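You operate a simulated robot arm through the tools that you are given. There is no shell and no other tool. Be economical: measure what you need, move in short steps, check, and stop when the job is done.

The job below is to be done with a simulated two-armed robot. You get a single attempt, and the scene is never put back.

## Task
Put the orange cup on top of the green pot. Put the white cup on the bench with the grey frame away on the dosing bench. Pick up the pot marked two holes with one hand, pass it to the other hand and put it on the shelf under the bench with the grey frame. Put the loose key from the low bench on the blue slab. The order is free. Set down upright: orange cup, white cup, pot marked two holes.

Only the result counts: the job must be done as asked and must still hold three seconds after the hand-in. Knocking over, shifting, dropping, spilling or breaking anything else fails it.

## Robot
Two 7-joint arms with fingered hands on one trunk, on a base that drives. Base frame: it is fixed to the floor where the robot stands at the start and does not move with it; the origin is under the middle of the robot, x ahead of it, y to its left, z up. Lengths are in m, angles in degrees, forces in N, time in s.
The left shoulder is at the start at [0.02, 0.123, 1.112], the right one opposite. With the tool pointing down near the work surface each hand reaches from about 0.1 to 0.34 m from the robot's upright axis, wherever it stands, measured 20 degrees to its own side. Places, roughly: blue slab (6x6x2 cm) [-3.5, 3.3, 0.6]; dosing bench [0.5, 0, 0.8]; green pot (7x7x9 cm) [-1.4, 0.3, 0.9]; loose key (3x3x2 cm) [-3.5, 3.5, 0.6]; orange cup (8x8x8 cm) [0.5, 0.2, 0.8]; pot marked two holes [-2.25, 0, 0.75]; shelf under the bench with the grey frame [-2.4, 0.2, 0.4]; white cup (8x8x8 cm) [-1.7, 0.1, 0.9]. Payload 2.4 kg a hand.
The TCP of each hand is the grasp point between the finger pads, 0.017 m short of the fingertips. In the tool frame z runs along the fingers and y along their closing line. The gripper opens to 0.088 m. The gripper's body begins 0.047 m behind the TCP. The gripper is a hand of 3 fingers: y runs from the thumb to the fingers, the wrist lies at [0, 0, -0.165] in the tool frame, and closing takes about 1.5 s.
Orientation is that of the tool frame in the base frame, as a unit quaternion [x, y, z, w]. With the fingers straight down and closing along the base's y, the tool's x points along the base's -x, its y along +y and its z along -z.

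## Interface
- The arms move only by the tool apply_moves. It takes "left_targets", "right_targets" or both (then of equal length, played together; a hand with none holds still); each is a list of rows, each an object of numbers (a shift or turn left out is 0, a gripper value left out holds the last): "x", "y", "z": the shift along the tool's x, y, z in units of 150 mm (1.0 is 150 mm); "ax", "ay", "az": the turn, a rotation vector about the tool's x, y, z in units of 90 degrees (1.0 is 90 degrees). In form: [{"x": .., "y": .., "z": .., "ax": .., "ay": .., "az": ..}, ...]. A call has 1 to 20 rows; each row is the pose to reach, as a shift and turn from the pose commanded when the call began, along the tool's axes at that moment. "left_jaw" and "right_jaw" are, for a hand that has rows, the gripper command, from -1 (shut) to 1 (fully open), values between in proportion, set as the call begins (left out, the last holds). A call with a number of a shift or a turn outside -1 to 1 is refused whole. Each row takes 0.2 s and may step no farther than 0.05 m and 8.6 degrees from the row before; otherwise, or with a gripper value out of range, the whole call is refused. Where a pose cannot be reached the arm comes as near as it can. A force on the tool above 40 N (or 10 N above the force at the start of the call, whichever is more), or a blocked arm, ends the call early, and 0.2 s more pass. The fingers move at their own pace (about 0.045 m/s each) and stop on an object; they squeeze with about 28 N. The grip force told is the motor's: it shows also when the fingers shut on nothing. Time passes only in rows, and 0.2 s behind the last, so rows that repeat a pose let the fingers close. It gives the time, the measured TCP pose, the force on the tool (base axes), the opening and the grip force at its end, in the units of the frame above (readings bear some noise), with the torque about the TCP (base axes, N m) and any sound that the robot's microphone picked up.
- Cameras (640 x 400 px; columns grow to the right, rows downward): "scene" is now at [0.0315, 0.033, 1.5444]; the picture's right is [0.53, -0.85, 0.00], its down [-0.77, -0.48, -0.42] and it looks along [0.36, 0.22, -0.91] (base axes); focal length 274 px, centre (320, 200). "left" rides on the left gripper at [-0.052, 0.004, -0.066] in its tool frame; the picture's right is [-0.08, -1.00, 0.00], its down [0.78, -0.07, -0.62] and it looks along [0.62, -0.05, 0.78] (tool axes); focal length 243 px, centre (320, 200). "right" rides on the right gripper at [0.052, 0.004, -0.066] in its tool frame; the picture's right is [-0.08, 1.00, 0.00], its down [-0.78, -0.07, -0.62] and it looks along [-0.62, -0.05, 0.78] (tool axes); focal length 243 px, centre (320, 200). There is no depth. A picture from a camera that has moved, and an enlarged one, comes with that camera's place and axes in the base frame and with its lens.
- snapshot(camera): a new picture of that camera. No time passes.
- slide_trunk(by): slides the trunk up (or, below 0, down) by that many m; the arms and the scene camera ride with it, the base frame stays. It gives what a move gives, with no picture.
- drive_base(legs): drives the robot by 1 to 6 legs, each [ahead, left, turn to the left] in m, m and degrees, along the robot's own axes; the way and the turn of a leg run together, so that a leg with both is an arc; at most 1.5 m and 180 degrees a leg. The arms and the cameras ride along, it lands a little off, and it stops where it bumps. It gives what a move gives.
- finger_targets(finger1, finger2, thumb_bend, hand): sets how far each is bent, from 0 (flat) to 1 (curled in); at 0.3 the hand is open as for a grip, at 0.7 the pads meet at the TCP. One left out holds its place. A second passes; each finger stops where it meets its share of the squeeze, and holds until it gets a number again. A gripper value or a shape takes the hand back. It gives what a move gives, with no picture; readings hold the bend of each and the force on the fingers (four entries, about 0 where the hand has none), thumb and palm.
- set_grasp(shape, hand): the hand has 3 fingers and takes this shape, open, in about a second: jaw (thumb against the fingers, like two jaws); tri (thumb and two fingers); tip (a fingertip pinch); poke (one finger out to press); point (the index stretched); flat (the hand flat); cup (the hand cupped); fist (a fist). The gripper value then closes the fingers along that shape, each until it touches; the sizes above hold for jaw. It gives what a move gives, with no picture.
- turn_head(pan, tilt): turns the head with the scene camera to pan (to the left, within 120 degrees either way) and tilt (down, from -29 to 69), counted from straight ahead of the robot. It gives what a move gives.
- inspect(camera, box): a new picture of the part [left, top, right, bottom] of that camera's present view, enlarged. No time passes.
- sign_off(): hands the job in; it is judged then, once.

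Work in short steps. Places have to be worked out from the pictures, the camera data and where the tool is seen: move nearer, look again, correct. Check each grasp and each placing, and mend what went wrong. You have 165 turns and 118 pictures in all, those below and enlarged ones among them. Open the grippers and draw the arms clear of the work before you hand the job in, unless the task says otherwise; then end with one line.

The tools are called after "Call:" by a JSON object that holds its "method" and its "body". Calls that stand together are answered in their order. apply_moves: Moves the arms, as the interface text tells. Its arguments: {"type":"object","properties":{"left_targets":{"type":"array"},"left_jaw":{"type":"number"},"right_targets":{"type":"array"},"right_jaw":{"type":"number"}},"required":[]} The other tools are called the same way: slide_trunk (by) slides the trunk up or down; set_grasp (shape, hand) gives the hand a shape; finger_targets (finger1, finger2, thumb_bend, hand) moves the fingers one by one; drive_base (legs) drives the base; turn_head (pan, tilt) turns the head that bears the scene camera; snapshot (camera) takes a picture; inspect (camera, box) takes an enlarged picture of a part of a camera's view; sign_off () hands the job in.

At the start:

```text
t: 0.0
left_tcp_pos: [0.2152, 0.2923, 1.0594]
left_ee_rot: [0.0, 1.0, 0.0, 0.0]
left_force: [0.2, 2.2, -0.5]
left_wrist_torque: [0.0, -0.01, 0.0]
left_grip_width: 0.0879
left_grip_force: 0.1
left_shape: jaw
left_bend: [0.3, 0.3, 0.3]
left_finger forces: [0.1, 0.0, 0.1, 0.1, 0.1, 0.0]
right_tcp_pos: [0.2228, 0.0389, 0.9974]
right_ee_rot: [0.0, 1.0, -0.001, 0.001]
right_force: [0.7, 1.0, 0.0]
right_wrist_torque: [-0.02, 0.01, -0.01]
right_grip_width: 0.0878
right_grip_force: 0.1
right_shape: jaw
right_bend: [0.3, 0.3, 0.3]
right_finger forces: [0.0, 0.1, 0.1, 0.1, 0.0, 0.1]
trunk travel left (down, up): [-0.325, 0.505]
robot x, y, heading: [0.0002, -0.0003, 0.2]
head pan, tilt: [31.8, 65.3]
```

scene: 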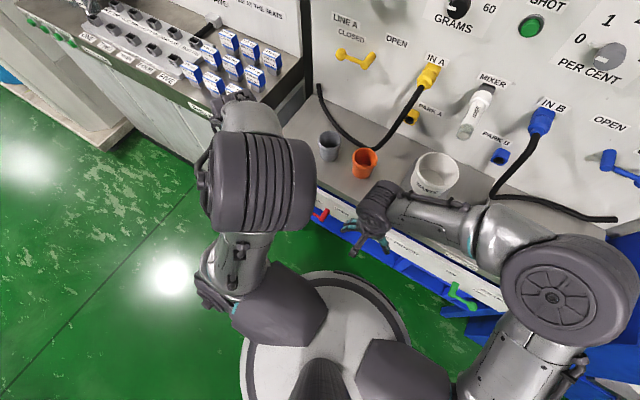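
right: 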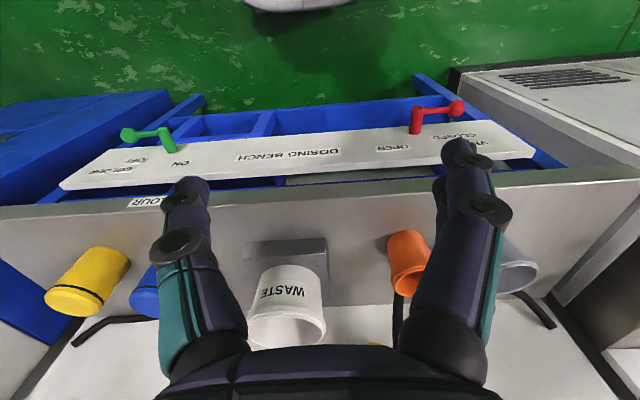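
left: 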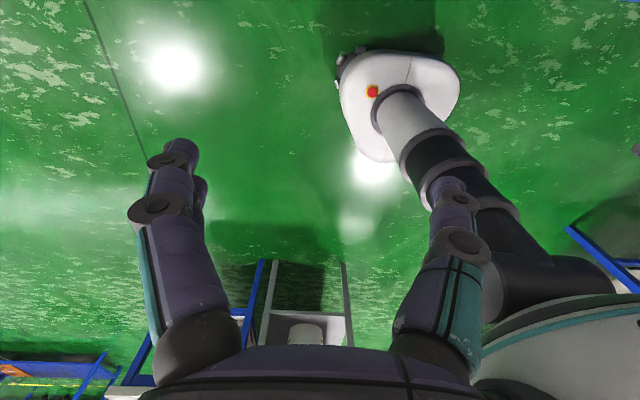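

Start by looking at the bench ahead and surveying the room to the left and behind.

Call:
{"method": "turn_head", "body": {"pan": 0, "tilt": 45}}

Call:
{"method": "snapshot", "body": {"camera": "scene"}}

Call:
{"method": "turn_head", "body": {"pan": 120, "tilt": 20}}

Call:
{"method": "snapshot", "body": {"camera": "scene"}}

```text
t: 1.0
left_tcp_pos: [0.2159, 0.2934, 1.0577]
left_ee_rot: [-0.001, 1.0, 0.0, 0.001]
left_force: [-0.6, -0.3, 0.2]
left_wrist_torque: [0.01, 0.0, 0.01]
left_grip_width: 0.0879
left_grip_force: 0.0
left_shape: jaw
left_bend: [0.3, 0.3, 0.3]
left_finger forces: [0.0, 0.1, 0.0, 0.1, 0.0, 0.0]
right_tcp_pos: [0.2222, 0.0391, 0.9975]
right_ee_rot: [0.0, 1.0, 0.0, 0.002]
right_force: [-0.9, -0.7, 0.8]
right_wrist_torque: [0.01, 0.01, 0.01]
right_grip_width: 0.088
right_grip_force: 0.0
right_shape: jaw
right_bend: [0.3, 0.3, 0.3]
right_finger forces: [0.0, 0.0, 0.1, 0.0, 0.0, 0.1]
trunk travel left (down, up): [-0.325, 0.505]
robot x, y, heading: [0.0031, 0.0025, 0.1]
head pan, tilt: [0.0, 45.0]
```

```text
114 pictures are left
camera scene: at [0.0615, 0.0013, 1.5697], right [0.0, -1.0, 0.0], down [-0.71, 0.0, -0.71], along [0.71, 0.0, -0.71], focal length 274 px, centre (320, 200)
```

scene: 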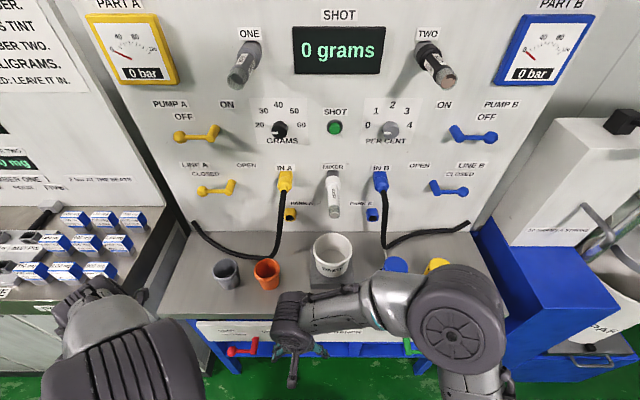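

```text
t: 3.0
left_tcp_pos: [0.2158, 0.2909, 1.0577]
left_ee_rot: [0.0, 1.0, 0.0, 0.0]
left_force: [0.9, -0.8, 0.0]
left_wrist_torque: [-0.03, 0.0, 0.01]
left_grip_width: 0.0879
left_grip_force: 0.1
left_shape: jaw
left_bend: [0.3, 0.3, 0.3]
left_finger forces: [0.0, 0.1, 0.1, 0.0, 0.0, 0.0]
right_tcp_pos: [0.2231, 0.039, 0.9978]
right_ee_rot: [0.001, 1.0, 0.0, 0.001]
right_force: [1.1, 0.1, -0.1]
right_wrist_torque: [0.01, -0.04, 0.03]
right_grip_width: 0.0878
right_grip_force: 0.0
right_shape: jaw
right_bend: [0.3, 0.3, 0.3]
right_finger forces: [0.0, 0.1, 0.0, 0.0, 0.0, 0.0]
trunk travel left (down, up): [-0.325, 0.505]
robot x, y, heading: [0.0033, 0.002, -0.3]
head pan, tilt: [120.0, 20.0]
```

```text
113 pictures are left
camera scene: at [-0.0663, 0.0819, 1.6085], right [0.87, 0.5, 0.0], down [0.17, -0.3, -0.94], along [-0.47, 0.81, -0.34], focal length 274 px, centre (320, 200)
```

scene: 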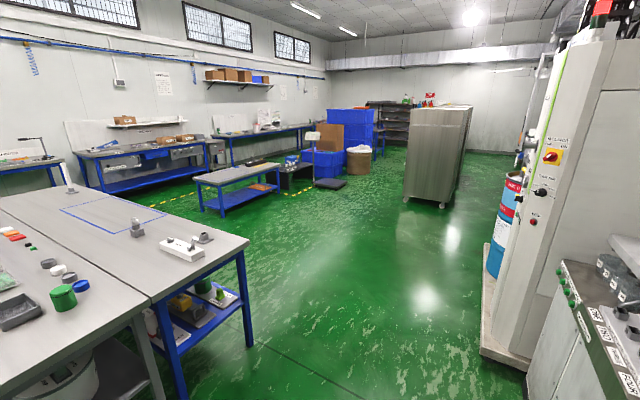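

The orange cup appears at about (0.51, 0.17) with the green-pot bench behind me. I move the right hand aside and bring the left hand forward over the bench, staying high.

Call:
{"method": "apply_moves", "body": {"left_targets": [{"x": -0.2, "y": -0.16}, {"x": -0.4, "y": -0.32}, {"x": -0.6, "y": -0.48}, {"x": -0.8, "y": -0.64}, {"x": -1.0, "y": -0.8}], "right_targets": [{"y": -0.2}, {"y": -0.4}, {"y": -0.6}, {"y": -0.8}, {"y": -1.0}], "left_jaw": 1}}

Call:
{"method": "turn_head", "body": {"pan": 0, "tilt": 55}}

Call:
{"method": "snapshot", "body": {"camera": "scene"}}

Call:
{"method": "snapshot", "body": {"camera": "left"}}

```text
t: 4.2
left_tcp_pos: [0.3646, 0.1721, 1.0591]
left_ee_rot: [0.0, 1.0, 0.0, 0.0]
left_force: [-0.1, 0.0, -0.2]
left_wrist_torque: [0.02, -0.02, -0.03]
left_grip_width: 0.0879
left_grip_force: 0.0
left_shape: jaw
left_bend: [0.3, 0.3, 0.3]
left_finger forces: [0.0, 0.1, 0.0, 0.0, 0.0, 0.0]
right_tcp_pos: [0.2202, -0.1119, 0.9968]
right_ee_rot: [-0.001, 1.0, 0.001, 0.001]
right_force: [0.4, -0.1, 0.3]
right_wrist_torque: [0.03, 0.04, 0.04]
right_grip_width: 0.0876
right_grip_force: 0.0
right_shape: jaw
right_bend: [0.3, 0.3, 0.3]
right_finger forces: [0.0, 0.0, 0.0, 0.1, 0.1, 0.0]
trunk travel left (down, up): [-0.325, 0.505]
robot x, y, heading: [-0.0006, 0.0012, 0.2]
head pan, tilt: [120.0, 20.0]
```

```text
t: 6.2
left_tcp_pos: [0.3656, 0.1727, 1.0592]
left_ee_rot: [0.001, 1.0, 0.0, 0.0]
left_force: [-0.1, -0.7, 0.3]
left_wrist_torque: [0.02, 0.0, -0.04]
left_grip_width: 0.0878
left_grip_force: 0.0
left_shape: jaw
left_bend: [0.3, 0.3, 0.3]
left_finger forces: [0.1, 0.1, 0.1, 0.0, 0.0, 0.0]
right_tcp_pos: [0.2198, -0.1116, 0.9961]
right_ee_rot: [-0.001, 1.0, 0.001, 0.001]
right_force: [0.2, 0.5, -0.1]
right_wrist_torque: [0.03, -0.01, 0.0]
right_grip_width: 0.088
right_grip_force: 0.1
right_shape: jaw
right_bend: [0.3, 0.3, 0.3]
right_finger forces: [0.0, 0.0, 0.0, 0.0, 0.1, 0.0]
trunk travel left (down, up): [-0.325, 0.505]
robot x, y, heading: [0.0013, -0.0005, 0.1]
head pan, tilt: [0.0, 55.0]
```

```text
112 pictures are left
camera scene: at [0.0524, 0.0011, 1.5564], right [0.0, -1.0, 0.0], down [-0.82, 0.0, -0.57], along [0.57, 0.0, -0.82], focal length 274 px, centre (320, 200)
```

scene: 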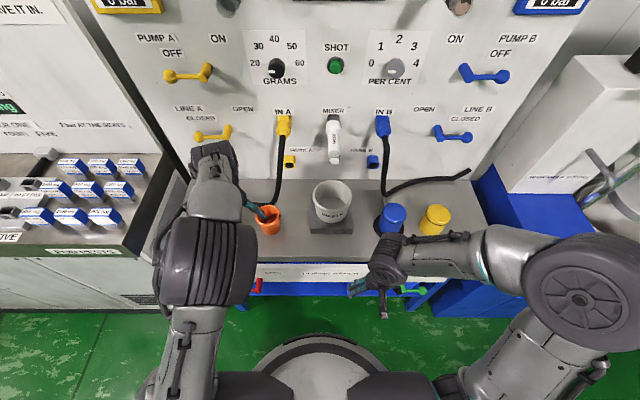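

```text
111 pictures are left
camera left: at [0.4168, 0.1754, 1.1239], right [0.08, -1.0, 0.0], down [-0.78, -0.07, 0.62], along [-0.62, -0.05, -0.78], focal length 243 px, centre (320, 200)
```

left: 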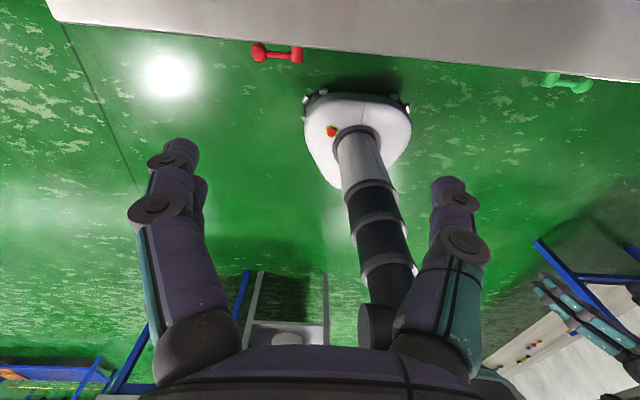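

The base front is near x≈0.2 and the bench edge near 0.37, so there is room to drive 0.08 ahead; then I look with the left hand camera.

Call:
{"method": "drive_base", "body": {"legs": [[0.08, 0, 0]]}}

Call:
{"method": "snapshot", "body": {"camera": "left"}}

Call:
{"method": "inspect", "body": {"camera": "scene", "box": [180, 120, 480, 300]}}

```text
t: 7.2
left_tcp_pos: [0.4475, 0.1724, 1.058]
left_ee_rot: [-0.001, 1.0, 0.0, -0.001]
left_force: [-0.2, 1.1, 0.0]
left_wrist_torque: [0.0, 0.01, -0.02]
left_grip_width: 0.0882
left_grip_force: 0.2
left_shape: jaw
left_bend: [0.3, 0.3, 0.3]
left_finger forces: [0.1, 0.1, 0.1, 0.1, 0.1, 0.0]
right_tcp_pos: [0.3035, -0.1121, 0.9977]
right_ee_rot: [-0.001, 1.0, 0.0, 0.0]
right_force: [-0.1, -0.9, -0.3]
right_wrist_torque: [0.0, -0.02, -0.03]
right_grip_width: 0.0876
right_grip_force: 0.0
right_shape: jaw
right_bend: [0.3, 0.3, 0.3]
right_finger forces: [0.0, 0.0, 0.0, 0.0, 0.1, 0.0]
trunk travel left (down, up): [-0.325, 0.505]
robot x, y, heading: [0.0837, -0.0021, 0.1]
head pan, tilt: [0.0, 55.0]
```

```text
110 pictures are left
camera left: at [0.4996, 0.175, 1.1234], right [0.08, -1.0, 0.0], down [-0.78, -0.07, 0.62], along [-0.62, -0.05, -0.78], focal length 243 px, centre (320, 200)
```

left: 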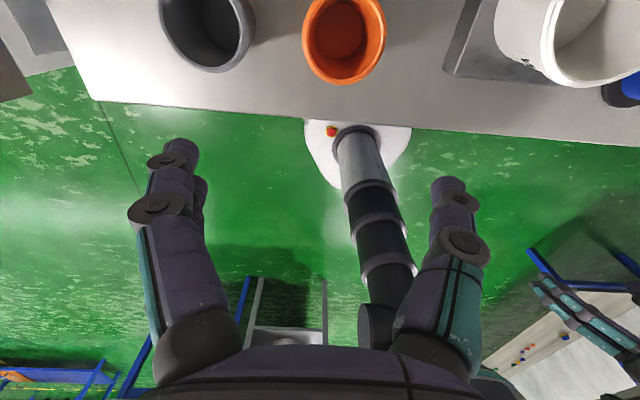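

```text
2.13 times, centred on (330, 210) of scene
camera zoom: at [0.1354, 0.001, 1.5563], right [0.0, -1.0, 0.0], down [-0.82, 0.0, -0.57], along [0.57, 0.0, -0.82], focal length 585 px, centre (299, 179)
```

zoom: 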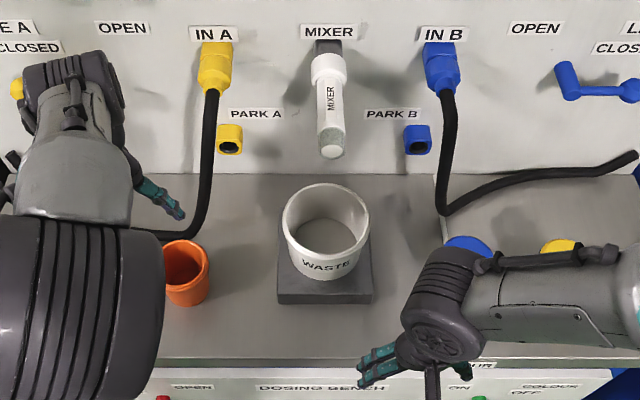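

Orange cup is empty, rim centre about (0.503, 0.153, 0.837). I move the left hand above it and look.

Call:
{"method": "apply_moves", "body": {"left_targets": [{"x": -0.12, "y": -0.04, "z": 0.22}, {"x": -0.25, "y": -0.09, "z": 0.44}, {"x": -0.37, "y": -0.13, "z": 0.667}], "left_jaw": 1}}

Call:
{"method": "snapshot", "body": {"camera": "left"}}

Call:
{"method": "inspect", "body": {"camera": "scene", "box": [180, 120, 380, 300]}}

```text
t: 8.0
left_tcp_pos: [0.5032, 0.1539, 0.959]
left_ee_rot: [0.0, 1.0, 0.001, 0.0]
left_force: [0.4, 0.1, -0.1]
left_wrist_torque: [-0.02, 0.0, 0.02]
left_grip_width: 0.0878
left_grip_force: 0.1
left_shape: jaw
left_bend: [0.3, 0.3, 0.3]
left_finger forces: [0.0, 0.0, 0.1, 0.1, 0.0, 0.0]
right_tcp_pos: [0.3024, -0.1121, 0.9966]
right_ee_rot: [0.001, 1.0, 0.0, 0.0]
right_force: [0.9, -0.3, 0.0]
right_wrist_torque: [-0.02, 0.0, 0.03]
right_grip_width: 0.0876
right_grip_force: 0.0
right_shape: jaw
right_bend: [0.3, 0.3, 0.3]
right_finger forces: [0.1, 0.1, 0.0, 0.0, 0.0, 0.0]
trunk travel left (down, up): [-0.325, 0.505]
robot x, y, heading: [0.0779, 0.0003, 0.1]
head pan, tilt: [0.0, 55.0]
```

```text
108 pictures are left
camera left: at [0.5552, 0.1556, 1.0244], right [0.08, -1.0, 0.0], down [-0.78, -0.07, 0.62], along [-0.62, -0.05, -0.78], focal length 243 px, centre (320, 200)
```

left: 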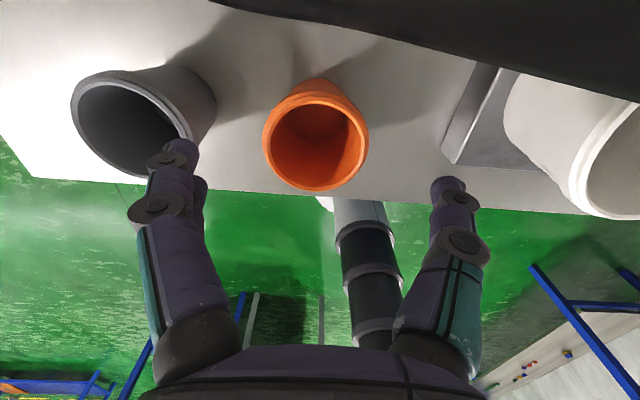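

```text
2.22 times, centred on (280, 210) of scene
camera zoom: at [0.1344, 0.0011, 1.5563], right [0.0, -1.0, 0.0], down [-0.82, 0.0, -0.57], along [0.57, 0.0, -0.82], focal length 609 px, centre (409, 178)
```

zoom: 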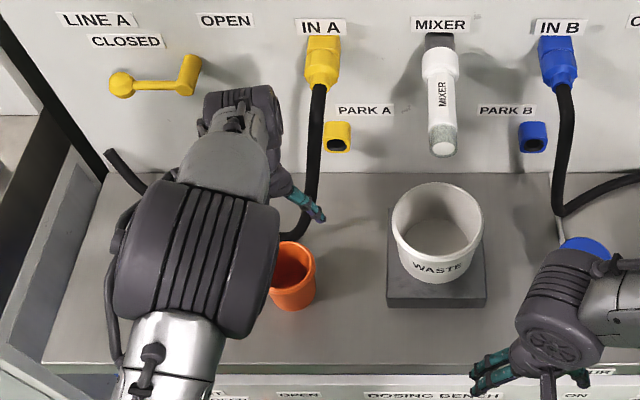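

Triangulating both views puts the rim centre at about (0.481, 0.153), z≈0.873, diameter ≈0.073. I centre above it and stop just over the rim to verify.

Call:
{"method": "apply_moves", "body": {"left_targets": [{"x": 0.148, "y": -0.006, "z": 0.1}, {"x": 0.148, "y": -0.006, "z": 0.25}, {"x": 0.148, "y": -0.006, "z": 0.36}]}}

Call:
{"method": "snapshot", "body": {"camera": "left"}}

```text
t: 8.8
left_tcp_pos: [0.478, 0.1511, 0.9051]
left_ee_rot: [0.0, 1.0, 0.001, 0.0]
left_force: [-0.3, 0.2, -0.8]
left_wrist_torque: [0.0, 0.0, 0.0]
left_grip_width: 0.088
left_grip_force: 0.1
left_shape: jaw
left_bend: [0.3, 0.3, 0.3]
left_finger forces: [0.0, 0.0, 0.0, 0.0, 0.0, 0.0]
right_tcp_pos: [0.3017, -0.1115, 0.9973]
right_ee_rot: [0.0, 1.0, 0.001, 0.001]
right_force: [-0.2, 0.1, -0.6]
right_wrist_torque: [-0.01, 0.0, 0.0]
right_grip_width: 0.088
right_grip_force: 0.1
right_shape: jaw
right_bend: [0.3, 0.3, 0.3]
right_finger forces: [0.0, 0.0, 0.0, 0.0, 0.0, 0.0]
trunk travel left (down, up): [-0.325, 0.505]
robot x, y, heading: [0.0786, 0.0001, -0.2]
head pan, tilt: [0.0, 55.0]
```

```text
106 pictures are left
camera left: at [0.5315, 0.1535, 0.9699], right [0.08, -1.0, 0.0], down [-0.78, -0.07, 0.62], along [-0.62, -0.05, -0.78], focal length 243 px, centre (320, 200)
```

left: 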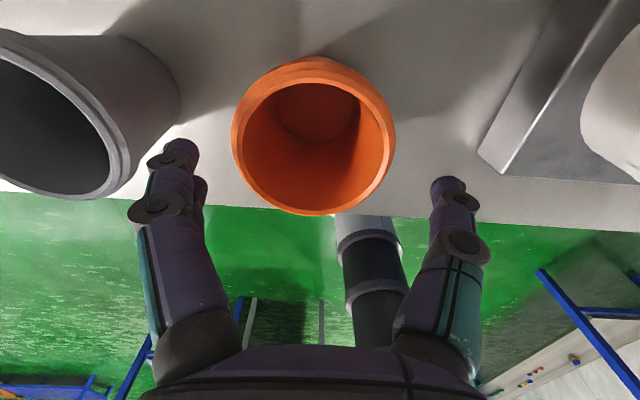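

Rim lies at about (0.485, 0.1527), well between the fingers. I descend and then close.

Call:
{"method": "apply_moves", "body": {"left_targets": [{"x": -0.04, "y": 0.008, "z": 0.15}, {"x": -0.04, "y": 0.008, "z": 0.3}, {"x": -0.04, "y": 0.008, "z": 0.43}]}}

Call:
{"method": "apply_moves", "body": {"left_targets": [{}, {}, {}, {}, {}, {}, {}, {}], "left_jaw": -1}}

Call:
{"method": "snapshot", "body": {"camera": "left"}}

```text
t: 9.7
left_tcp_pos: [0.4872, 0.152, 0.8466]
left_ee_rot: [-0.001, 1.0, 0.001, 0.008]
left_force: [-7.5, -1.7, 28.3]
left_wrist_torque: [0.28, -0.13, 0.09]
left_grip_width: 0.0874
left_grip_force: 0.0
left_shape: jaw
left_bend: [0.3, 0.3, 0.3]
left_finger forces: [3.6, 15.9, 0.1, 0.0, 12.6, 0.0]
right_tcp_pos: [0.3016, -0.1126, 0.9968]
right_ee_rot: [-0.001, 1.0, 0.001, 0.001]
right_force: [0.5, 0.2, 0.0]
right_wrist_torque: [-0.01, 0.0, -0.04]
right_grip_width: 0.0879
right_grip_force: 0.1
right_shape: jaw
right_bend: [0.3, 0.3, 0.3]
right_finger forces: [0.0, 0.0, 0.0, 0.1, 0.0, 0.1]
trunk travel left (down, up): [-0.325, 0.505]
robot x, y, heading: [0.0815, -0.0014, -0.0]
head pan, tilt: [0.0, 55.0]
stopped in row 3 (left hand): the force on the tool passed its limit (the readings are from after the stop); the commanded pose is now the measured one
```

```text
t: 10.6
left_tcp_pos: [0.4887, 0.1537, 0.8465]
left_ee_rot: [0.0, 1.0, 0.002, 0.01]
left_force: [-4.6, 0.9, 20.6]
left_wrist_torque: [0.21, -0.12, 0.04]
left_grip_width: 0.052
left_grip_force: 27.6
left_shape: jaw
left_bend: [0.73, 0.75, 0.73]
left_finger forces: [17.7, 29.9, 0.0, 0.0, 36.3, 0.0]
right_tcp_pos: [0.3003, -0.1124, 0.9974]
right_ee_rot: [0.0, 1.0, 0.001, 0.002]
right_force: [0.1, -0.1, -0.1]
right_wrist_torque: [-0.04, -0.02, 0.01]
right_grip_width: 0.088
right_grip_force: 0.0
right_shape: jaw
right_bend: [0.3, 0.3, 0.3]
right_finger forces: [0.1, 0.0, 0.0, 0.0, 0.0, 0.1]
trunk travel left (down, up): [-0.325, 0.505]
robot x, y, heading: [0.0812, 0.0007, -0.2]
head pan, tilt: [0.0, 55.0]
stopped in row 4 (left hand): the force on the tool passed its limit (the readings are from after the stop); the commanded pose is now the measured one
```

```text
105 pictures are left
camera left: at [0.5393, 0.1555, 0.9127], right [0.08, -1.0, 0.0], down [-0.79, -0.07, 0.61], along [-0.6, -0.05, -0.8], focal length 243 px, centre (320, 200)
```

left: 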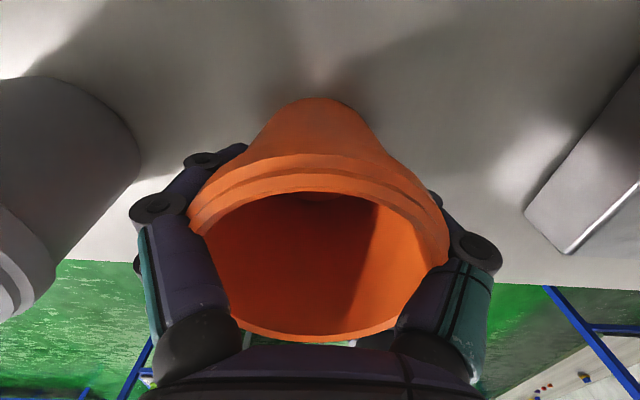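

The cup is clasped (0.052 wide), but the hand bears down with 20 N. I lift a centimetre gently to see how it rides.

Call:
{"method": "apply_moves", "body": {"left_targets": [{"z": -0.03}, {"z": -0.06}, {"z": -0.1}, {"z": -0.15}, {"z": -0.2}]}}

Call:
{"method": "snapshot", "body": {"camera": "left"}}

Call:
{"method": "inspect", "body": {"camera": "scene", "box": [180, 120, 380, 300]}}

```text
t: 11.8
left_tcp_pos: [0.4886, 0.1527, 0.8747]
left_ee_rot: [0.0, 1.0, 0.001, 0.007]
left_force: [-0.1, -0.2, -0.3]
left_wrist_torque: [0.03, -0.08, 0.03]
left_grip_width: 0.0517
left_grip_force: 28.1
left_shape: jaw
left_bend: [0.73, 0.74, 0.73]
left_finger forces: [16.2, 25.2, 0.0, 0.0, 35.3, 0.0]
right_tcp_pos: [0.3022, -0.1114, 0.9971]
right_ee_rot: [0.0, 1.0, 0.0, 0.0]
right_force: [1.3, 0.8, -0.1]
right_wrist_torque: [0.0, -0.04, -0.01]
right_grip_width: 0.0878
right_grip_force: 0.0
right_shape: jaw
right_bend: [0.3, 0.3, 0.3]
right_finger forces: [0.0, 0.0, 0.1, 0.0, 0.1, 0.0]
trunk travel left (down, up): [-0.325, 0.505]
robot x, y, heading: [0.0813, 0.0015, 0.1]
head pan, tilt: [0.0, 55.0]
```

```text
104 pictures are left
camera left: at [0.5391, 0.156, 0.9401], right [0.08, -1.0, 0.0], down [-0.79, -0.07, 0.61], along [-0.61, -0.05, -0.79], focal length 243 px, centre (320, 200)
```

left: 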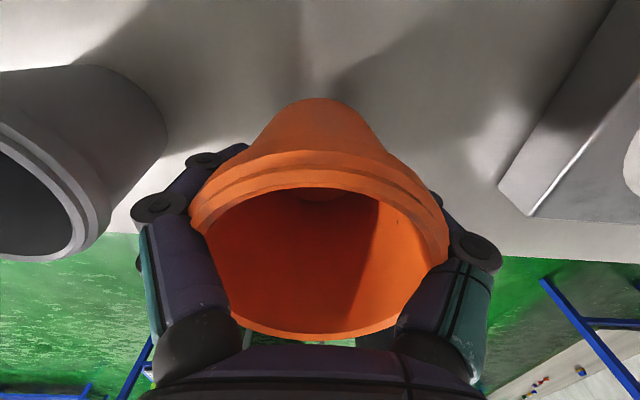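

```text
2.22 times, centred on (280, 210) of scene
camera zoom: at [0.1338, 0.0011, 1.5564], right [0.0, -1.0, 0.0], down [-0.82, 0.0, -0.57], along [0.57, 0.0, -0.82], focal length 609 px, centre (409, 178)
```

zoom: 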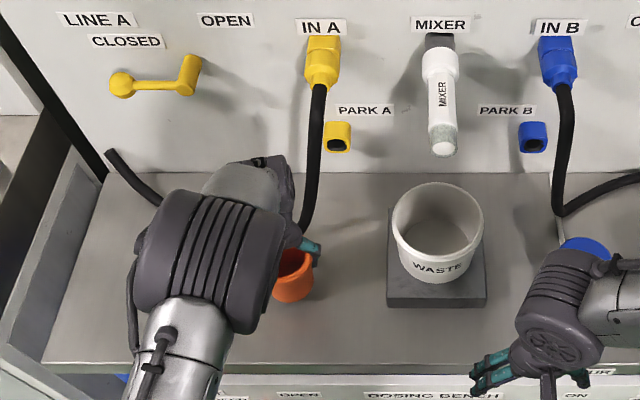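

The cup hangs upright in the grip. I raise it and draw it back toward the body for transport.

Call:
{"method": "apply_moves", "body": {"left_targets": [{"z": -0.33}, {"z": -0.66}, {"z": -1.0}, {"z": -1.0, "x": 0.3}, {"z": -1.0, "x": 0.6}, {"z": -1.0, "x": 0.9}]}}

Call:
{"method": "drive_base", "body": {"legs": [[-0.35, 0, 0], [0, 0, 90], [0, 0, 90]]}}

Call:
{"method": "turn_head", "body": {"pan": 0, "tilt": 30}}

Call:
{"method": "snapshot", "body": {"camera": "scene"}}

```text
refused: row 3 steps farther than a row can; nothing moved
```

```text
t: 21.7
left_tcp_pos: [-0.675, -0.1576, 0.8745]
left_ee_rot: [1.0, 0.005, -0.007, 0.001]
left_force: [0.5, 0.4, -0.6]
left_wrist_torque: [0.04, 0.01, -0.01]
left_grip_width: 0.0514
left_grip_force: 27.8
left_shape: jaw
left_bend: [0.73, 0.74, 0.73]
left_finger forces: [15.7, 24.4, 0.0, 0.0, 34.4, 0.1]
right_tcp_pos: [-0.4915, 0.1098, 0.9962]
right_ee_rot: [1.0, 0.006, -0.001, 0.0]
right_force: [-0.4, 0.4, 0.5]
right_wrist_torque: [0.01, -0.02, 0.0]
right_grip_width: 0.0878
right_grip_force: 0.1
right_shape: jaw
right_bend: [0.3, 0.3, 0.3]
right_finger forces: [0.0, 0.1, 0.0, 0.1, 0.0, 0.1]
trunk travel left (down, up): [-0.325, 0.505]
robot x, y, heading: [-0.2697, 0.0029, -179.3]
head pan, tilt: [0.0, 55.0]
```

```text
t: 22.6
left_tcp_pos: [-0.6763, -0.1569, 0.8739]
left_ee_rot: [1.0, 0.004, -0.007, 0.001]
left_force: [0.5, -0.4, 0.4]
left_wrist_torque: [0.0, 0.0, -0.01]
left_grip_width: 0.0521
left_grip_force: 28.4
left_shape: jaw
left_bend: [0.73, 0.74, 0.73]
left_finger forces: [15.9, 24.3, 0.0, 0.0, 34.3, 0.1]
right_tcp_pos: [-0.4917, 0.1102, 0.9977]
right_ee_rot: [1.0, 0.006, -0.001, 0.0]
right_force: [-0.3, -0.3, -0.4]
right_wrist_torque: [0.02, 0.01, 0.03]
right_grip_width: 0.0878
right_grip_force: 0.0
right_shape: jaw
right_bend: [0.3, 0.3, 0.3]
right_finger forces: [0.0, 0.0, 0.0, 0.0, 0.0, 0.0]
trunk travel left (down, up): [-0.325, 0.505]
robot x, y, heading: [-0.2697, -0.0012, -179.5]
head pan, tilt: [0.0, 30.0]
```

```text
102 pictures are left
camera scene: at [-0.3414, 0.0009, 1.5923], right [-0.01, 1.0, 0.0], down [0.5, 0.0, -0.87], along [-0.87, -0.01, -0.5], focal length 274 px, centre (320, 200)
```

scene: 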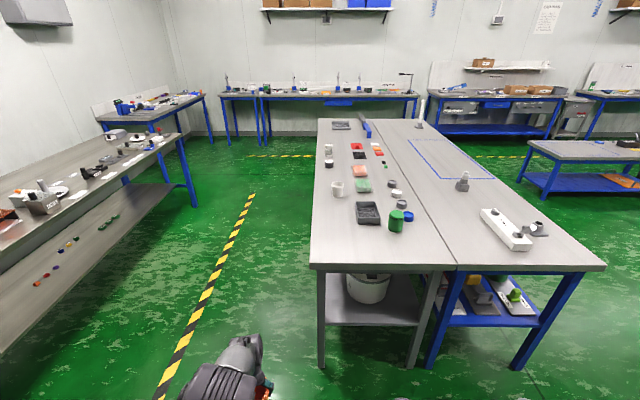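

Both benches now show clearly: green pot near (-1.43, 0.35), white cup near (-1.76, 0.08). I raise the left hand 0.15 m first.

Call:
{"method": "apply_moves", "body": {"left_targets": [{"z": -0.3}, {"z": -0.6}, {"z": -0.9}, {"z": -1.0}]}}

```text
t: 23.6
left_tcp_pos: [-0.6727, -0.1569, 1.0234]
left_ee_rot: [1.0, 0.004, -0.006, 0.001]
left_force: [-0.3, -0.8, -1.5]
left_wrist_torque: [0.02, 0.0, 0.0]
left_grip_width: 0.0515
left_grip_force: 27.7
left_shape: jaw
left_bend: [0.73, 0.74, 0.73]
left_finger forces: [15.5, 23.7, 0.1, 0.0, 33.6, 0.0]
right_tcp_pos: [-0.4919, 0.1102, 0.9968]
right_ee_rot: [1.0, 0.005, -0.001, 0.001]
right_force: [0.4, -0.2, -0.3]
right_wrist_torque: [0.01, 0.0, -0.01]
right_grip_width: 0.0879
right_grip_force: 0.1
right_shape: jaw
right_bend: [0.3, 0.3, 0.3]
right_finger forces: [0.0, 0.0, 0.0, 0.0, 0.0, 0.0]
trunk travel left (down, up): [-0.325, 0.505]
robot x, y, heading: [-0.2699, 0.0002, -179.3]
head pan, tilt: [0.0, 30.0]
```

Now drive towards the end of the grey bench with the cup held high.

Call:
{"method": "drive_base", "body": {"legs": [[0.4, -0.45, 0], [0.2, 0, 0]]}}

Call:
{"method": "turn_head", "body": {"pan": 0, "tilt": 50}}

Call:
{"method": "snapshot", "body": {"camera": "scene"}}

Call:
{"method": "snapshot", "body": {"camera": "right"}}

```text
t: 28.2
left_tcp_pos: [-1.2734, 0.2811, 1.0228]
left_ee_rot: [1.0, 0.006, -0.008, 0.001]
left_force: [-0.3, 1.3, -1.1]
left_wrist_torque: [0.01, -0.01, 0.0]
left_grip_width: 0.0518
left_grip_force: 28.1
left_shape: jaw
left_bend: [0.73, 0.74, 0.73]
left_finger forces: [15.4, 23.7, 0.1, 0.0, 33.5, 0.0]
right_tcp_pos: [-1.0932, 0.5492, 0.9966]
right_ee_rot: [1.0, 0.006, 0.0, 0.0]
right_force: [0.0, -0.2, 0.6]
right_wrist_torque: [-0.01, -0.02, -0.04]
right_grip_width: 0.0876
right_grip_force: 0.0
right_shape: jaw
right_bend: [0.3, 0.3, 0.3]
right_finger forces: [0.1, 0.1, 0.0, 0.0, 0.1, 0.0]
trunk travel left (down, up): [-0.325, 0.505]
robot x, y, heading: [-0.8711, 0.438, -179.6]
head pan, tilt: [0.0, 30.0]
```

```text
t: 29.0
left_tcp_pos: [-1.2732, 0.2825, 1.0225]
left_ee_rot: [1.0, 0.006, -0.007, 0.001]
left_force: [-0.2, 0.3, -1.0]
left_wrist_torque: [-0.02, -0.01, 0.03]
left_grip_width: 0.0519
left_grip_force: 27.7
left_shape: jaw
left_bend: [0.73, 0.74, 0.73]
left_finger forces: [15.5, 23.7, 0.0, 0.0, 33.6, 0.0]
right_tcp_pos: [-1.0928, 0.5491, 0.9961]
right_ee_rot: [1.0, 0.006, -0.001, 0.0]
right_force: [0.4, -0.1, 0.7]
right_wrist_torque: [0.0, 0.03, 0.03]
right_grip_width: 0.0877
right_grip_force: 0.1
right_shape: jaw
right_bend: [0.3, 0.3, 0.3]
right_finger forces: [0.1, 0.0, 0.0, 0.0, 0.0, 0.0]
trunk travel left (down, up): [-0.325, 0.505]
robot x, y, heading: [-0.8676, 0.4385, -179.4]
head pan, tilt: [0.0, 50.0]
```

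```text
101 pictures are left
camera scene: at [-0.9277, 0.4403, 1.5629], right [-0.01, 1.0, 0.0], down [0.77, 0.01, -0.64], along [-0.64, -0.01, -0.77], focal length 274 px, centre (320, 200)
```

scene: 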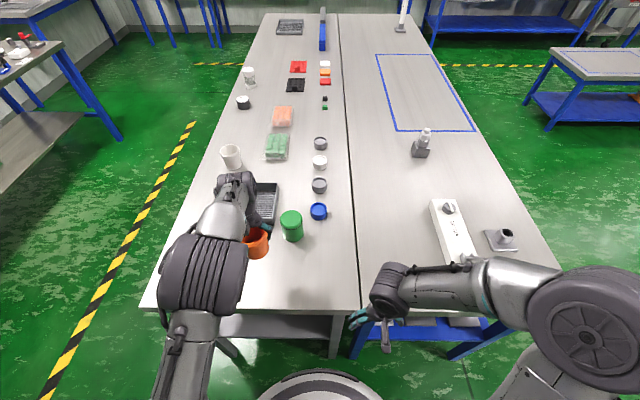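

```text
100 pictures are left
camera right: at [-1.0408, 0.5461, 1.063], right [-0.07, -1.0, 0.0], down [-0.78, 0.06, 0.62], along [-0.62, 0.04, -0.78], focal length 243 px, centre (320, 200)
```

right: 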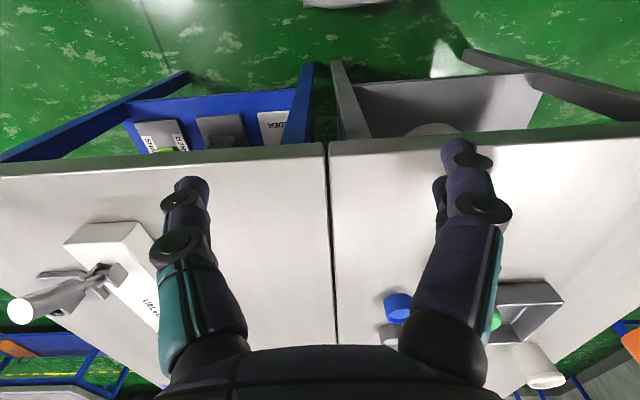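

Pot top is about (-1.385, 0.345, 0.928). I zoom in for a better fix of pot and cup.

Call:
{"method": "inspect", "body": {"camera": "scene", "box": [200, 140, 360, 270]}}

```text
3.08 times, centred on (280, 205) of scene
camera zoom: at [-0.9277, 0.4403, 1.5629], right [-0.01, 1.0, 0.0], down [0.77, 0.01, -0.64], along [-0.64, -0.01, -0.77], focal length 843 px, centre (443, 185)
```

zoom: 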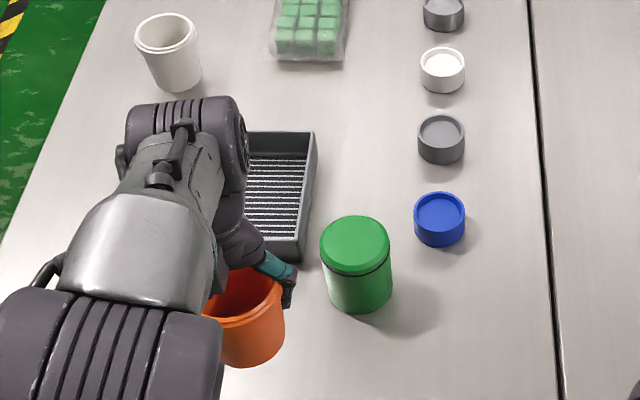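

Pot centre ≈(-1.39, 0.347). I drive 5 cm nearer, then bring the cup over the pot with a few cm of clearance.

Call:
{"method": "drive_base", "body": {"legs": [[0.05, 0, 0]]}}

Call:
{"method": "apply_moves", "body": {"left_targets": [{"y": -0.2}, {"y": -0.43}, {"x": -0.2, "y": -0.43}, {"x": -0.43, "y": -0.43}]}}

Call:
{"method": "inspect", "body": {"camera": "scene", "box": [200, 140, 360, 270]}}

Call:
{"method": "snapshot", "body": {"camera": "right"}}

```text
t: 29.9
left_tcp_pos: [-1.3245, 0.2795, 1.0234]
left_ee_rot: [1.0, 0.008, -0.007, 0.001]
left_force: [-0.4, 0.9, -1.1]
left_wrist_torque: [0.05, 0.0, 0.02]
left_grip_width: 0.0516
left_grip_force: 28.0
left_shape: jaw
left_bend: [0.73, 0.74, 0.73]
left_finger forces: [15.5, 23.8, 0.0, 0.0, 33.6, 0.0]
right_tcp_pos: [-1.1446, 0.5488, 0.9967]
right_ee_rot: [1.0, 0.007, 0.0, 0.0]
right_force: [-0.3, -0.1, -0.1]
right_wrist_torque: [-0.03, 0.01, -0.03]
right_grip_width: 0.0882
right_grip_force: 0.0
right_shape: jaw
right_bend: [0.3, 0.3, 0.3]
right_finger forces: [0.0, 0.1, 0.0, 0.1, 0.1, 0.1]
trunk travel left (down, up): [-0.325, 0.505]
robot x, y, heading: [-0.9197, 0.4393, -179.5]
head pan, tilt: [0.0, 50.0]
```

```text
t: 30.9
left_tcp_pos: [-1.3879, 0.3429, 1.0211]
left_ee_rot: [1.0, 0.008, -0.004, 0.002]
left_force: [0.6, 0.5, -1.2]
left_wrist_torque: [0.02, 0.03, 0.04]
left_grip_width: 0.0515
left_grip_force: 28.7
left_shape: jaw
left_bend: [0.73, 0.74, 0.73]
left_finger forces: [15.1, 23.0, 0.0, 0.0, 32.9, 0.1]
right_tcp_pos: [-1.144, 0.5474, 0.9959]
right_ee_rot: [1.0, 0.007, 0.0, -0.001]
right_force: [-0.3, 0.5, 0.1]
right_wrist_torque: [0.01, 0.02, 0.01]
right_grip_width: 0.0879
right_grip_force: 0.0
right_shape: jaw
right_bend: [0.3, 0.3, 0.3]
right_finger forces: [0.0, 0.0, 0.1, 0.1, 0.1, 0.0]
trunk travel left (down, up): [-0.325, 0.505]
robot x, y, heading: [-0.923, 0.4418, -179.5]
head pan, tilt: [0.0, 50.0]
```

```text
3.08 times, centred on (280, 205) of scene
camera zoom: at [-0.9798, 0.439, 1.5628], right [-0.01, 1.0, 0.0], down [0.77, 0.01, -0.64], along [-0.64, -0.01, -0.77], focal length 843 px, centre (443, 185)
```

zoom: 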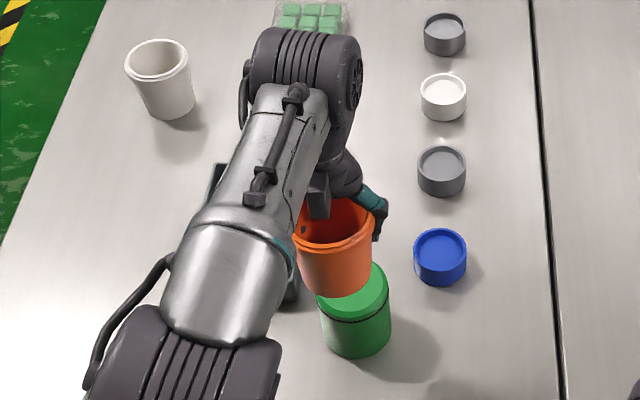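

```text
97 pictures are left
camera right: at [-1.0928, 0.5449, 1.0629], right [-0.07, -1.0, 0.0], down [-0.78, 0.06, 0.62], along [-0.62, 0.04, -0.78], focal length 243 px, centre (320, 200)
```

right: 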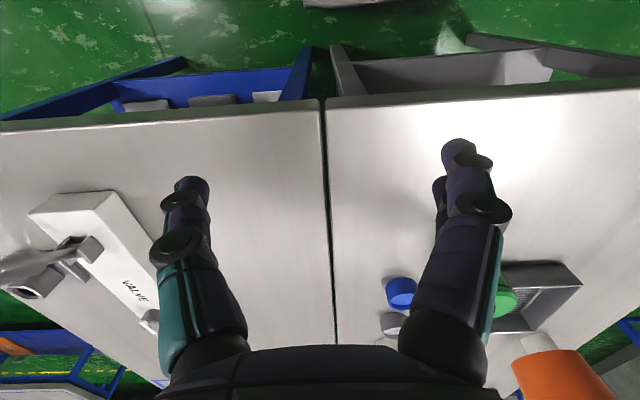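

The cup needs about 1 cm more to +y and slightly further -x. I correct and lower 3 cm, then look again.

Call:
{"method": "apply_moves", "body": {"left_targets": [{"x": -0.04, "y": -0.067}, {"x": -0.04, "y": -0.067, "z": 0.1}, {"x": -0.04, "y": -0.067, "z": 0.2}]}}

Call:
{"method": "inspect", "body": {"camera": "scene", "box": [250, 180, 350, 270]}}

```text
t: 31.7
left_tcp_pos: [-1.3922, 0.3527, 0.9935]
left_ee_rot: [1.0, 0.006, -0.007, 0.0]
left_force: [0.0, 0.6, -0.9]
left_wrist_torque: [0.01, 0.05, 0.0]
left_grip_width: 0.0516
left_grip_force: 27.9
left_shape: jaw
left_bend: [0.73, 0.74, 0.73]
left_finger forces: [15.1, 22.8, 0.1, 0.1, 32.7, 0.0]
left hand out of reach, approached as far as the arm can: row 1, 2
right_tcp_pos: [-1.1439, 0.5488, 0.9964]
right_ee_rot: [1.0, 0.007, 0.0, 0.0]
right_force: [0.2, -0.3, 0.2]
right_wrist_torque: [0.03, -0.02, 0.03]
right_grip_width: 0.088
right_grip_force: 0.0
right_shape: jaw
right_bend: [0.3, 0.3, 0.3]
right_finger forces: [0.1, 0.0, 0.0, 0.0, 0.0, 0.0]
trunk travel left (down, up): [-0.325, 0.505]
robot x, y, heading: [-0.92, 0.4411, -179.4]
head pan, tilt: [0.0, 50.0]
```

```text
4.44 times, centred on (300, 225) of scene
camera zoom: at [-0.979, 0.4396, 1.5629], right [-0.01, 1.0, 0.0], down [0.77, 0.01, -0.64], along [-0.64, -0.01, -0.77], focal length 1218 px, centre (409, 89)
```

zoom: 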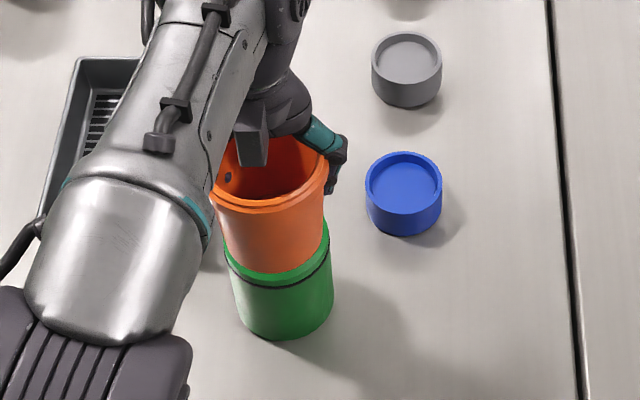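

The cup bottom sits almost exactly over the pot lid. I lower in small steps until contact.

Call:
{"method": "apply_moves", "body": {"left_targets": [{"z": 0.02, "y": -0.01}, {"z": 0.04, "y": -0.01}, {"z": 0.06, "y": -0.01}]}}

Call:
{"method": "inspect", "body": {"camera": "scene", "box": [250, 180, 350, 270]}}

```text
t: 32.5
left_tcp_pos: [-1.3922, 0.3532, 0.9847]
left_ee_rot: [1.0, 0.007, -0.006, 0.002]
left_force: [0.2, -0.5, -0.9]
left_wrist_torque: [-0.01, -0.02, 0.0]
left_grip_width: 0.0517
left_grip_force: 28.1
left_shape: jaw
left_bend: [0.73, 0.74, 0.73]
left_finger forces: [15.1, 22.9, 0.0, 0.1, 32.8, 0.0]
left hand out of reach, approached as far as the arm can: row 1
right_tcp_pos: [-1.1434, 0.5472, 0.9967]
right_ee_rot: [1.0, 0.007, -0.001, 0.0]
right_force: [0.4, 0.7, 0.1]
right_wrist_torque: [0.01, 0.01, -0.02]
right_grip_width: 0.0878
right_grip_force: 0.0
right_shape: jaw
right_bend: [0.3, 0.3, 0.3]
right_finger forces: [0.0, 0.0, 0.0, 0.0, 0.1, 0.1]
trunk travel left (down, up): [-0.325, 0.505]
robot x, y, heading: [-0.9205, 0.4413, -179.4]
head pan, tilt: [0.0, 50.0]
```

```text
4.44 times, centred on (300, 225) of scene
camera zoom: at [-0.9788, 0.4397, 1.5629], right [-0.01, 1.0, 0.0], down [0.77, 0.01, -0.64], along [-0.64, -0.01, -0.77], focal length 1218 px, centre (409, 89)
```

zoom: 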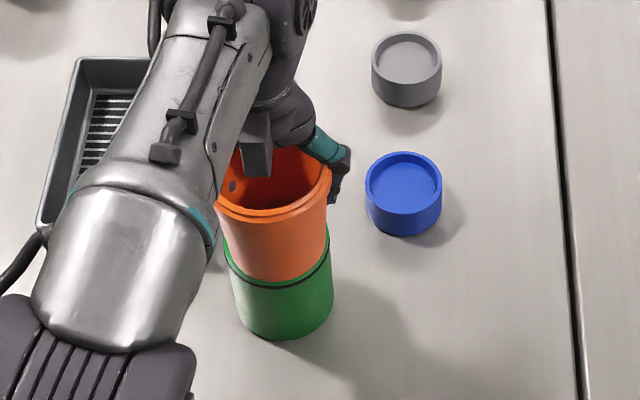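

No contact yet, and the cup sits ~1 cm too near me; the arm is at its reach. I raise 2 cm and drive the base 4 cm ahead, pulling the arm in to correct afterwards.

Call:
{"method": "apply_moves", "body": {"left_targets": [{"z": -0.2}, {"z": -0.2, "x": 0.15}]}}

Call:
{"method": "drive_base", "body": {"legs": [[0.04, 0, 0]]}}

Call:
{"method": "inspect", "body": {"camera": "scene", "box": [250, 180, 350, 270]}}

```text
t: 33.1
left_tcp_pos: [-1.3717, 0.3552, 1.0136]
left_ee_rot: [1.0, 0.007, -0.008, 0.002]
left_force: [-0.6, 0.1, -0.3]
left_wrist_torque: [0.0, 0.01, -0.01]
left_grip_width: 0.0516
left_grip_force: 28.6
left_shape: jaw
left_bend: [0.73, 0.74, 0.73]
left_finger forces: [14.9, 22.6, 0.0, 0.0, 32.5, 0.1]
left hand out of reach, approached as far as the arm can: row 1
right_tcp_pos: [-1.1437, 0.5482, 0.9979]
right_ee_rot: [1.0, 0.006, 0.0, -0.001]
right_force: [0.7, -0.1, -0.9]
right_wrist_torque: [-0.04, 0.01, 0.01]
right_grip_width: 0.088
right_grip_force: 0.0
right_shape: jaw
right_bend: [0.3, 0.3, 0.3]
right_finger forces: [0.1, 0.1, 0.0, 0.0, 0.0, 0.0]
trunk travel left (down, up): [-0.325, 0.505]
robot x, y, heading: [-0.9194, 0.4383, -179.2]
head pan, tilt: [0.0, 50.0]
```

```text
t: 34.0
left_tcp_pos: [-1.4128, 0.3542, 1.0135]
left_ee_rot: [1.0, 0.006, -0.007, 0.001]
left_force: [0.8, 1.4, -0.7]
left_wrist_torque: [-0.02, 0.01, 0.01]
left_grip_width: 0.0517
left_grip_force: 28.0
left_shape: jaw
left_bend: [0.73, 0.74, 0.73]
left_finger forces: [15.0, 22.7, 0.0, 0.1, 32.5, 0.1]
right_tcp_pos: [-1.184, 0.5478, 0.9964]
right_ee_rot: [1.0, 0.007, 0.0, 0.0]
right_force: [-0.2, -1.0, 0.5]
right_wrist_torque: [0.04, -0.01, -0.01]
right_grip_width: 0.0881
right_grip_force: 0.1
right_shape: jaw
right_bend: [0.3, 0.3, 0.3]
right_finger forces: [0.0, 0.0, 0.0, 0.0, 0.0, 0.0]
trunk travel left (down, up): [-0.325, 0.505]
robot x, y, heading: [-0.961, 0.4425, -179.4]
head pan, tilt: [0.0, 50.0]
```

```text
4.44 times, centred on (300, 225) of scene
camera zoom: at [-1.0206, 0.4392, 1.5628], right [-0.01, 1.0, 0.0], down [0.77, 0.01, -0.64], along [-0.64, -0.01, -0.77], focal length 1218 px, centre (409, 89)
```

zoom: 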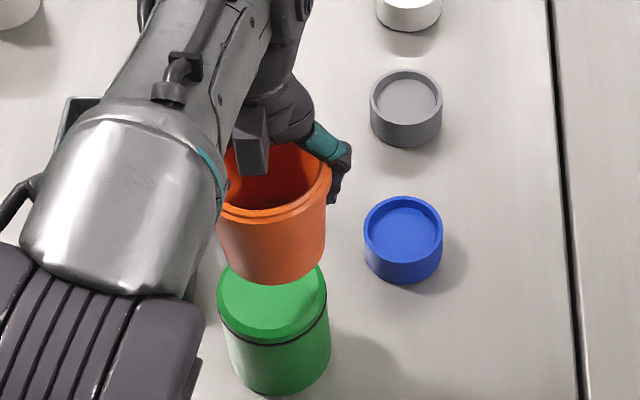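

Now the lid and cup are clearly aligned in columns; the cup should shift only ~3 mm toward me. I lower 3 cm and look.

Call:
{"method": "apply_moves", "body": {"left_targets": [{"x": 0.02, "z": 0.1}, {"x": 0.02, "z": 0.2}]}}

Call:
{"method": "inspect", "body": {"camera": "scene", "box": [250, 180, 350, 270]}}

```text
t: 34.6
left_tcp_pos: [-1.4094, 0.3544, 0.9841]
left_ee_rot: [1.0, 0.007, -0.007, 0.001]
left_force: [0.3, -0.4, -0.4]
left_wrist_torque: [0.03, -0.01, -0.01]
left_grip_width: 0.0514
left_grip_force: 28.5
left_shape: jaw
left_bend: [0.73, 0.74, 0.73]
left_finger forces: [15.1, 22.6, 0.0, 0.0, 32.4, 0.1]
right_tcp_pos: [-1.1841, 0.5476, 0.9966]
right_ee_rot: [1.0, 0.008, -0.001, 0.0]
right_force: [0.4, 0.4, 0.6]
right_wrist_torque: [-0.02, -0.05, 0.0]
right_grip_width: 0.0882
right_grip_force: 0.1
right_shape: jaw
right_bend: [0.3, 0.3, 0.3]
right_finger forces: [0.0, 0.1, 0.0, 0.0, 0.0, 0.0]
trunk travel left (down, up): [-0.325, 0.505]
robot x, y, heading: [-0.961, 0.4403, -179.0]
head pan, tilt: [0.0, 50.0]
```

```text
4.44 times, centred on (300, 225) of scene
camera zoom: at [-1.0185, 0.4392, 1.5629], right [-0.01, 1.0, 0.0], down [0.77, 0.01, -0.64], along [-0.64, -0.01, -0.77], focal length 1218 px, centre (409, 89)
```

zoom: 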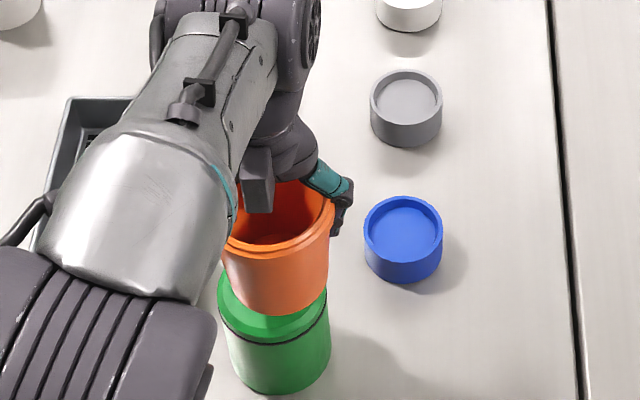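

Gap is about 1–1.5 cm. I keep lowering in 3 mm steps.

Call:
{"method": "apply_moves", "body": {"left_targets": [{"y": 0.01, "z": 0.02}, {"y": 0.013, "z": 0.04}, {"y": 0.013, "z": 0.06}, {"y": 0.013, "z": 0.08}]}}

Call:
{"method": "inspect", "body": {"camera": "scene", "box": [250, 180, 350, 270]}}

```text
t: 35.6
left_tcp_pos: [-1.4088, 0.3532, 0.9723]
left_ee_rot: [1.0, 0.006, -0.006, 0.001]
left_force: [-0.2, -1.0, -0.3]
left_wrist_torque: [-0.01, 0.0, 0.0]
left_grip_width: 0.0516
left_grip_force: 27.8
left_shape: jaw
left_bend: [0.73, 0.74, 0.73]
left_finger forces: [15.0, 22.5, 0.1, 0.0, 32.3, 0.1]
right_tcp_pos: [-1.1832, 0.5478, 0.9968]
right_ee_rot: [1.0, 0.007, -0.001, 0.0]
right_force: [0.0, -0.3, -0.6]
right_wrist_torque: [-0.06, -0.02, -0.02]
right_grip_width: 0.0878
right_grip_force: 0.0
right_shape: jaw
right_bend: [0.3, 0.3, 0.3]
right_finger forces: [0.1, 0.0, 0.0, 0.0, 0.0, 0.0]
trunk travel left (down, up): [-0.325, 0.505]
robot x, y, heading: [-0.9595, 0.4394, -179.1]
head pan, tilt: [0.0, 50.0]
```

```text
4.44 times, centred on (300, 225) of scene
camera zoom: at [-1.0186, 0.4392, 1.5629], right [-0.01, 1.0, 0.0], down [0.77, 0.01, -0.64], along [-0.64, -0.01, -0.77], focal length 1218 px, centre (409, 89)
```

zoom: 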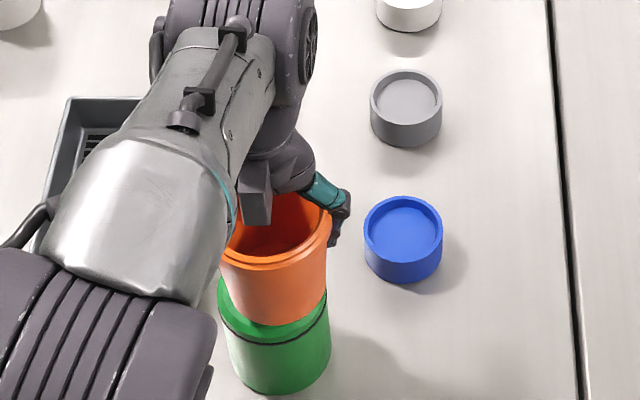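

Still no contact; continuing down in small steps.

Call:
{"method": "apply_moves", "body": {"left_targets": [{"z": 0.02}, {"z": 0.04}, {"z": 0.06}]}}

Call:
{"method": "inspect", "body": {"camera": "scene", "box": [250, 180, 350, 270]}}

```text
t: 36.4
left_tcp_pos: [-1.4094, 0.3533, 0.9622]
left_ee_rot: [1.0, 0.007, -0.006, 0.002]
left_force: [-0.5, -0.5, -0.3]
left_wrist_torque: [0.02, 0.0, 0.0]
left_grip_width: 0.0515
left_grip_force: 28.3
left_shape: jaw
left_bend: [0.73, 0.74, 0.73]
left_finger forces: [14.9, 22.5, 0.0, 0.0, 32.3, 0.1]
right_tcp_pos: [-1.1843, 0.5483, 0.9977]
right_ee_rot: [1.0, 0.007, -0.001, 0.001]
right_force: [-0.2, -0.8, -0.5]
right_wrist_torque: [0.0, -0.02, -0.01]
right_grip_width: 0.0882
right_grip_force: 0.0
right_shape: jaw
right_bend: [0.3, 0.3, 0.3]
right_finger forces: [0.0, 0.1, 0.1, 0.0, 0.0, 0.0]
trunk travel left (down, up): [-0.325, 0.505]
robot x, y, heading: [-0.9673, 0.4363, -179.2]
head pan, tilt: [0.0, 50.0]
```

```text
4.44 times, centred on (300, 225) of scene
camera zoom: at [-1.0186, 0.4392, 1.5629], right [-0.01, 1.0, 0.0], down [0.77, 0.01, -0.64], along [-0.64, -0.01, -0.77], focal length 1218 px, centre (409, 89)
```

zoom: 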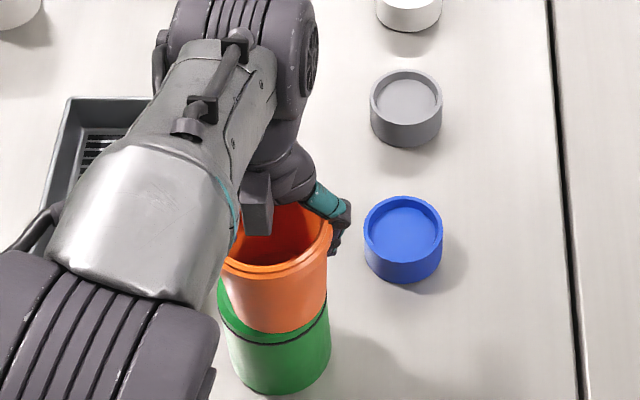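

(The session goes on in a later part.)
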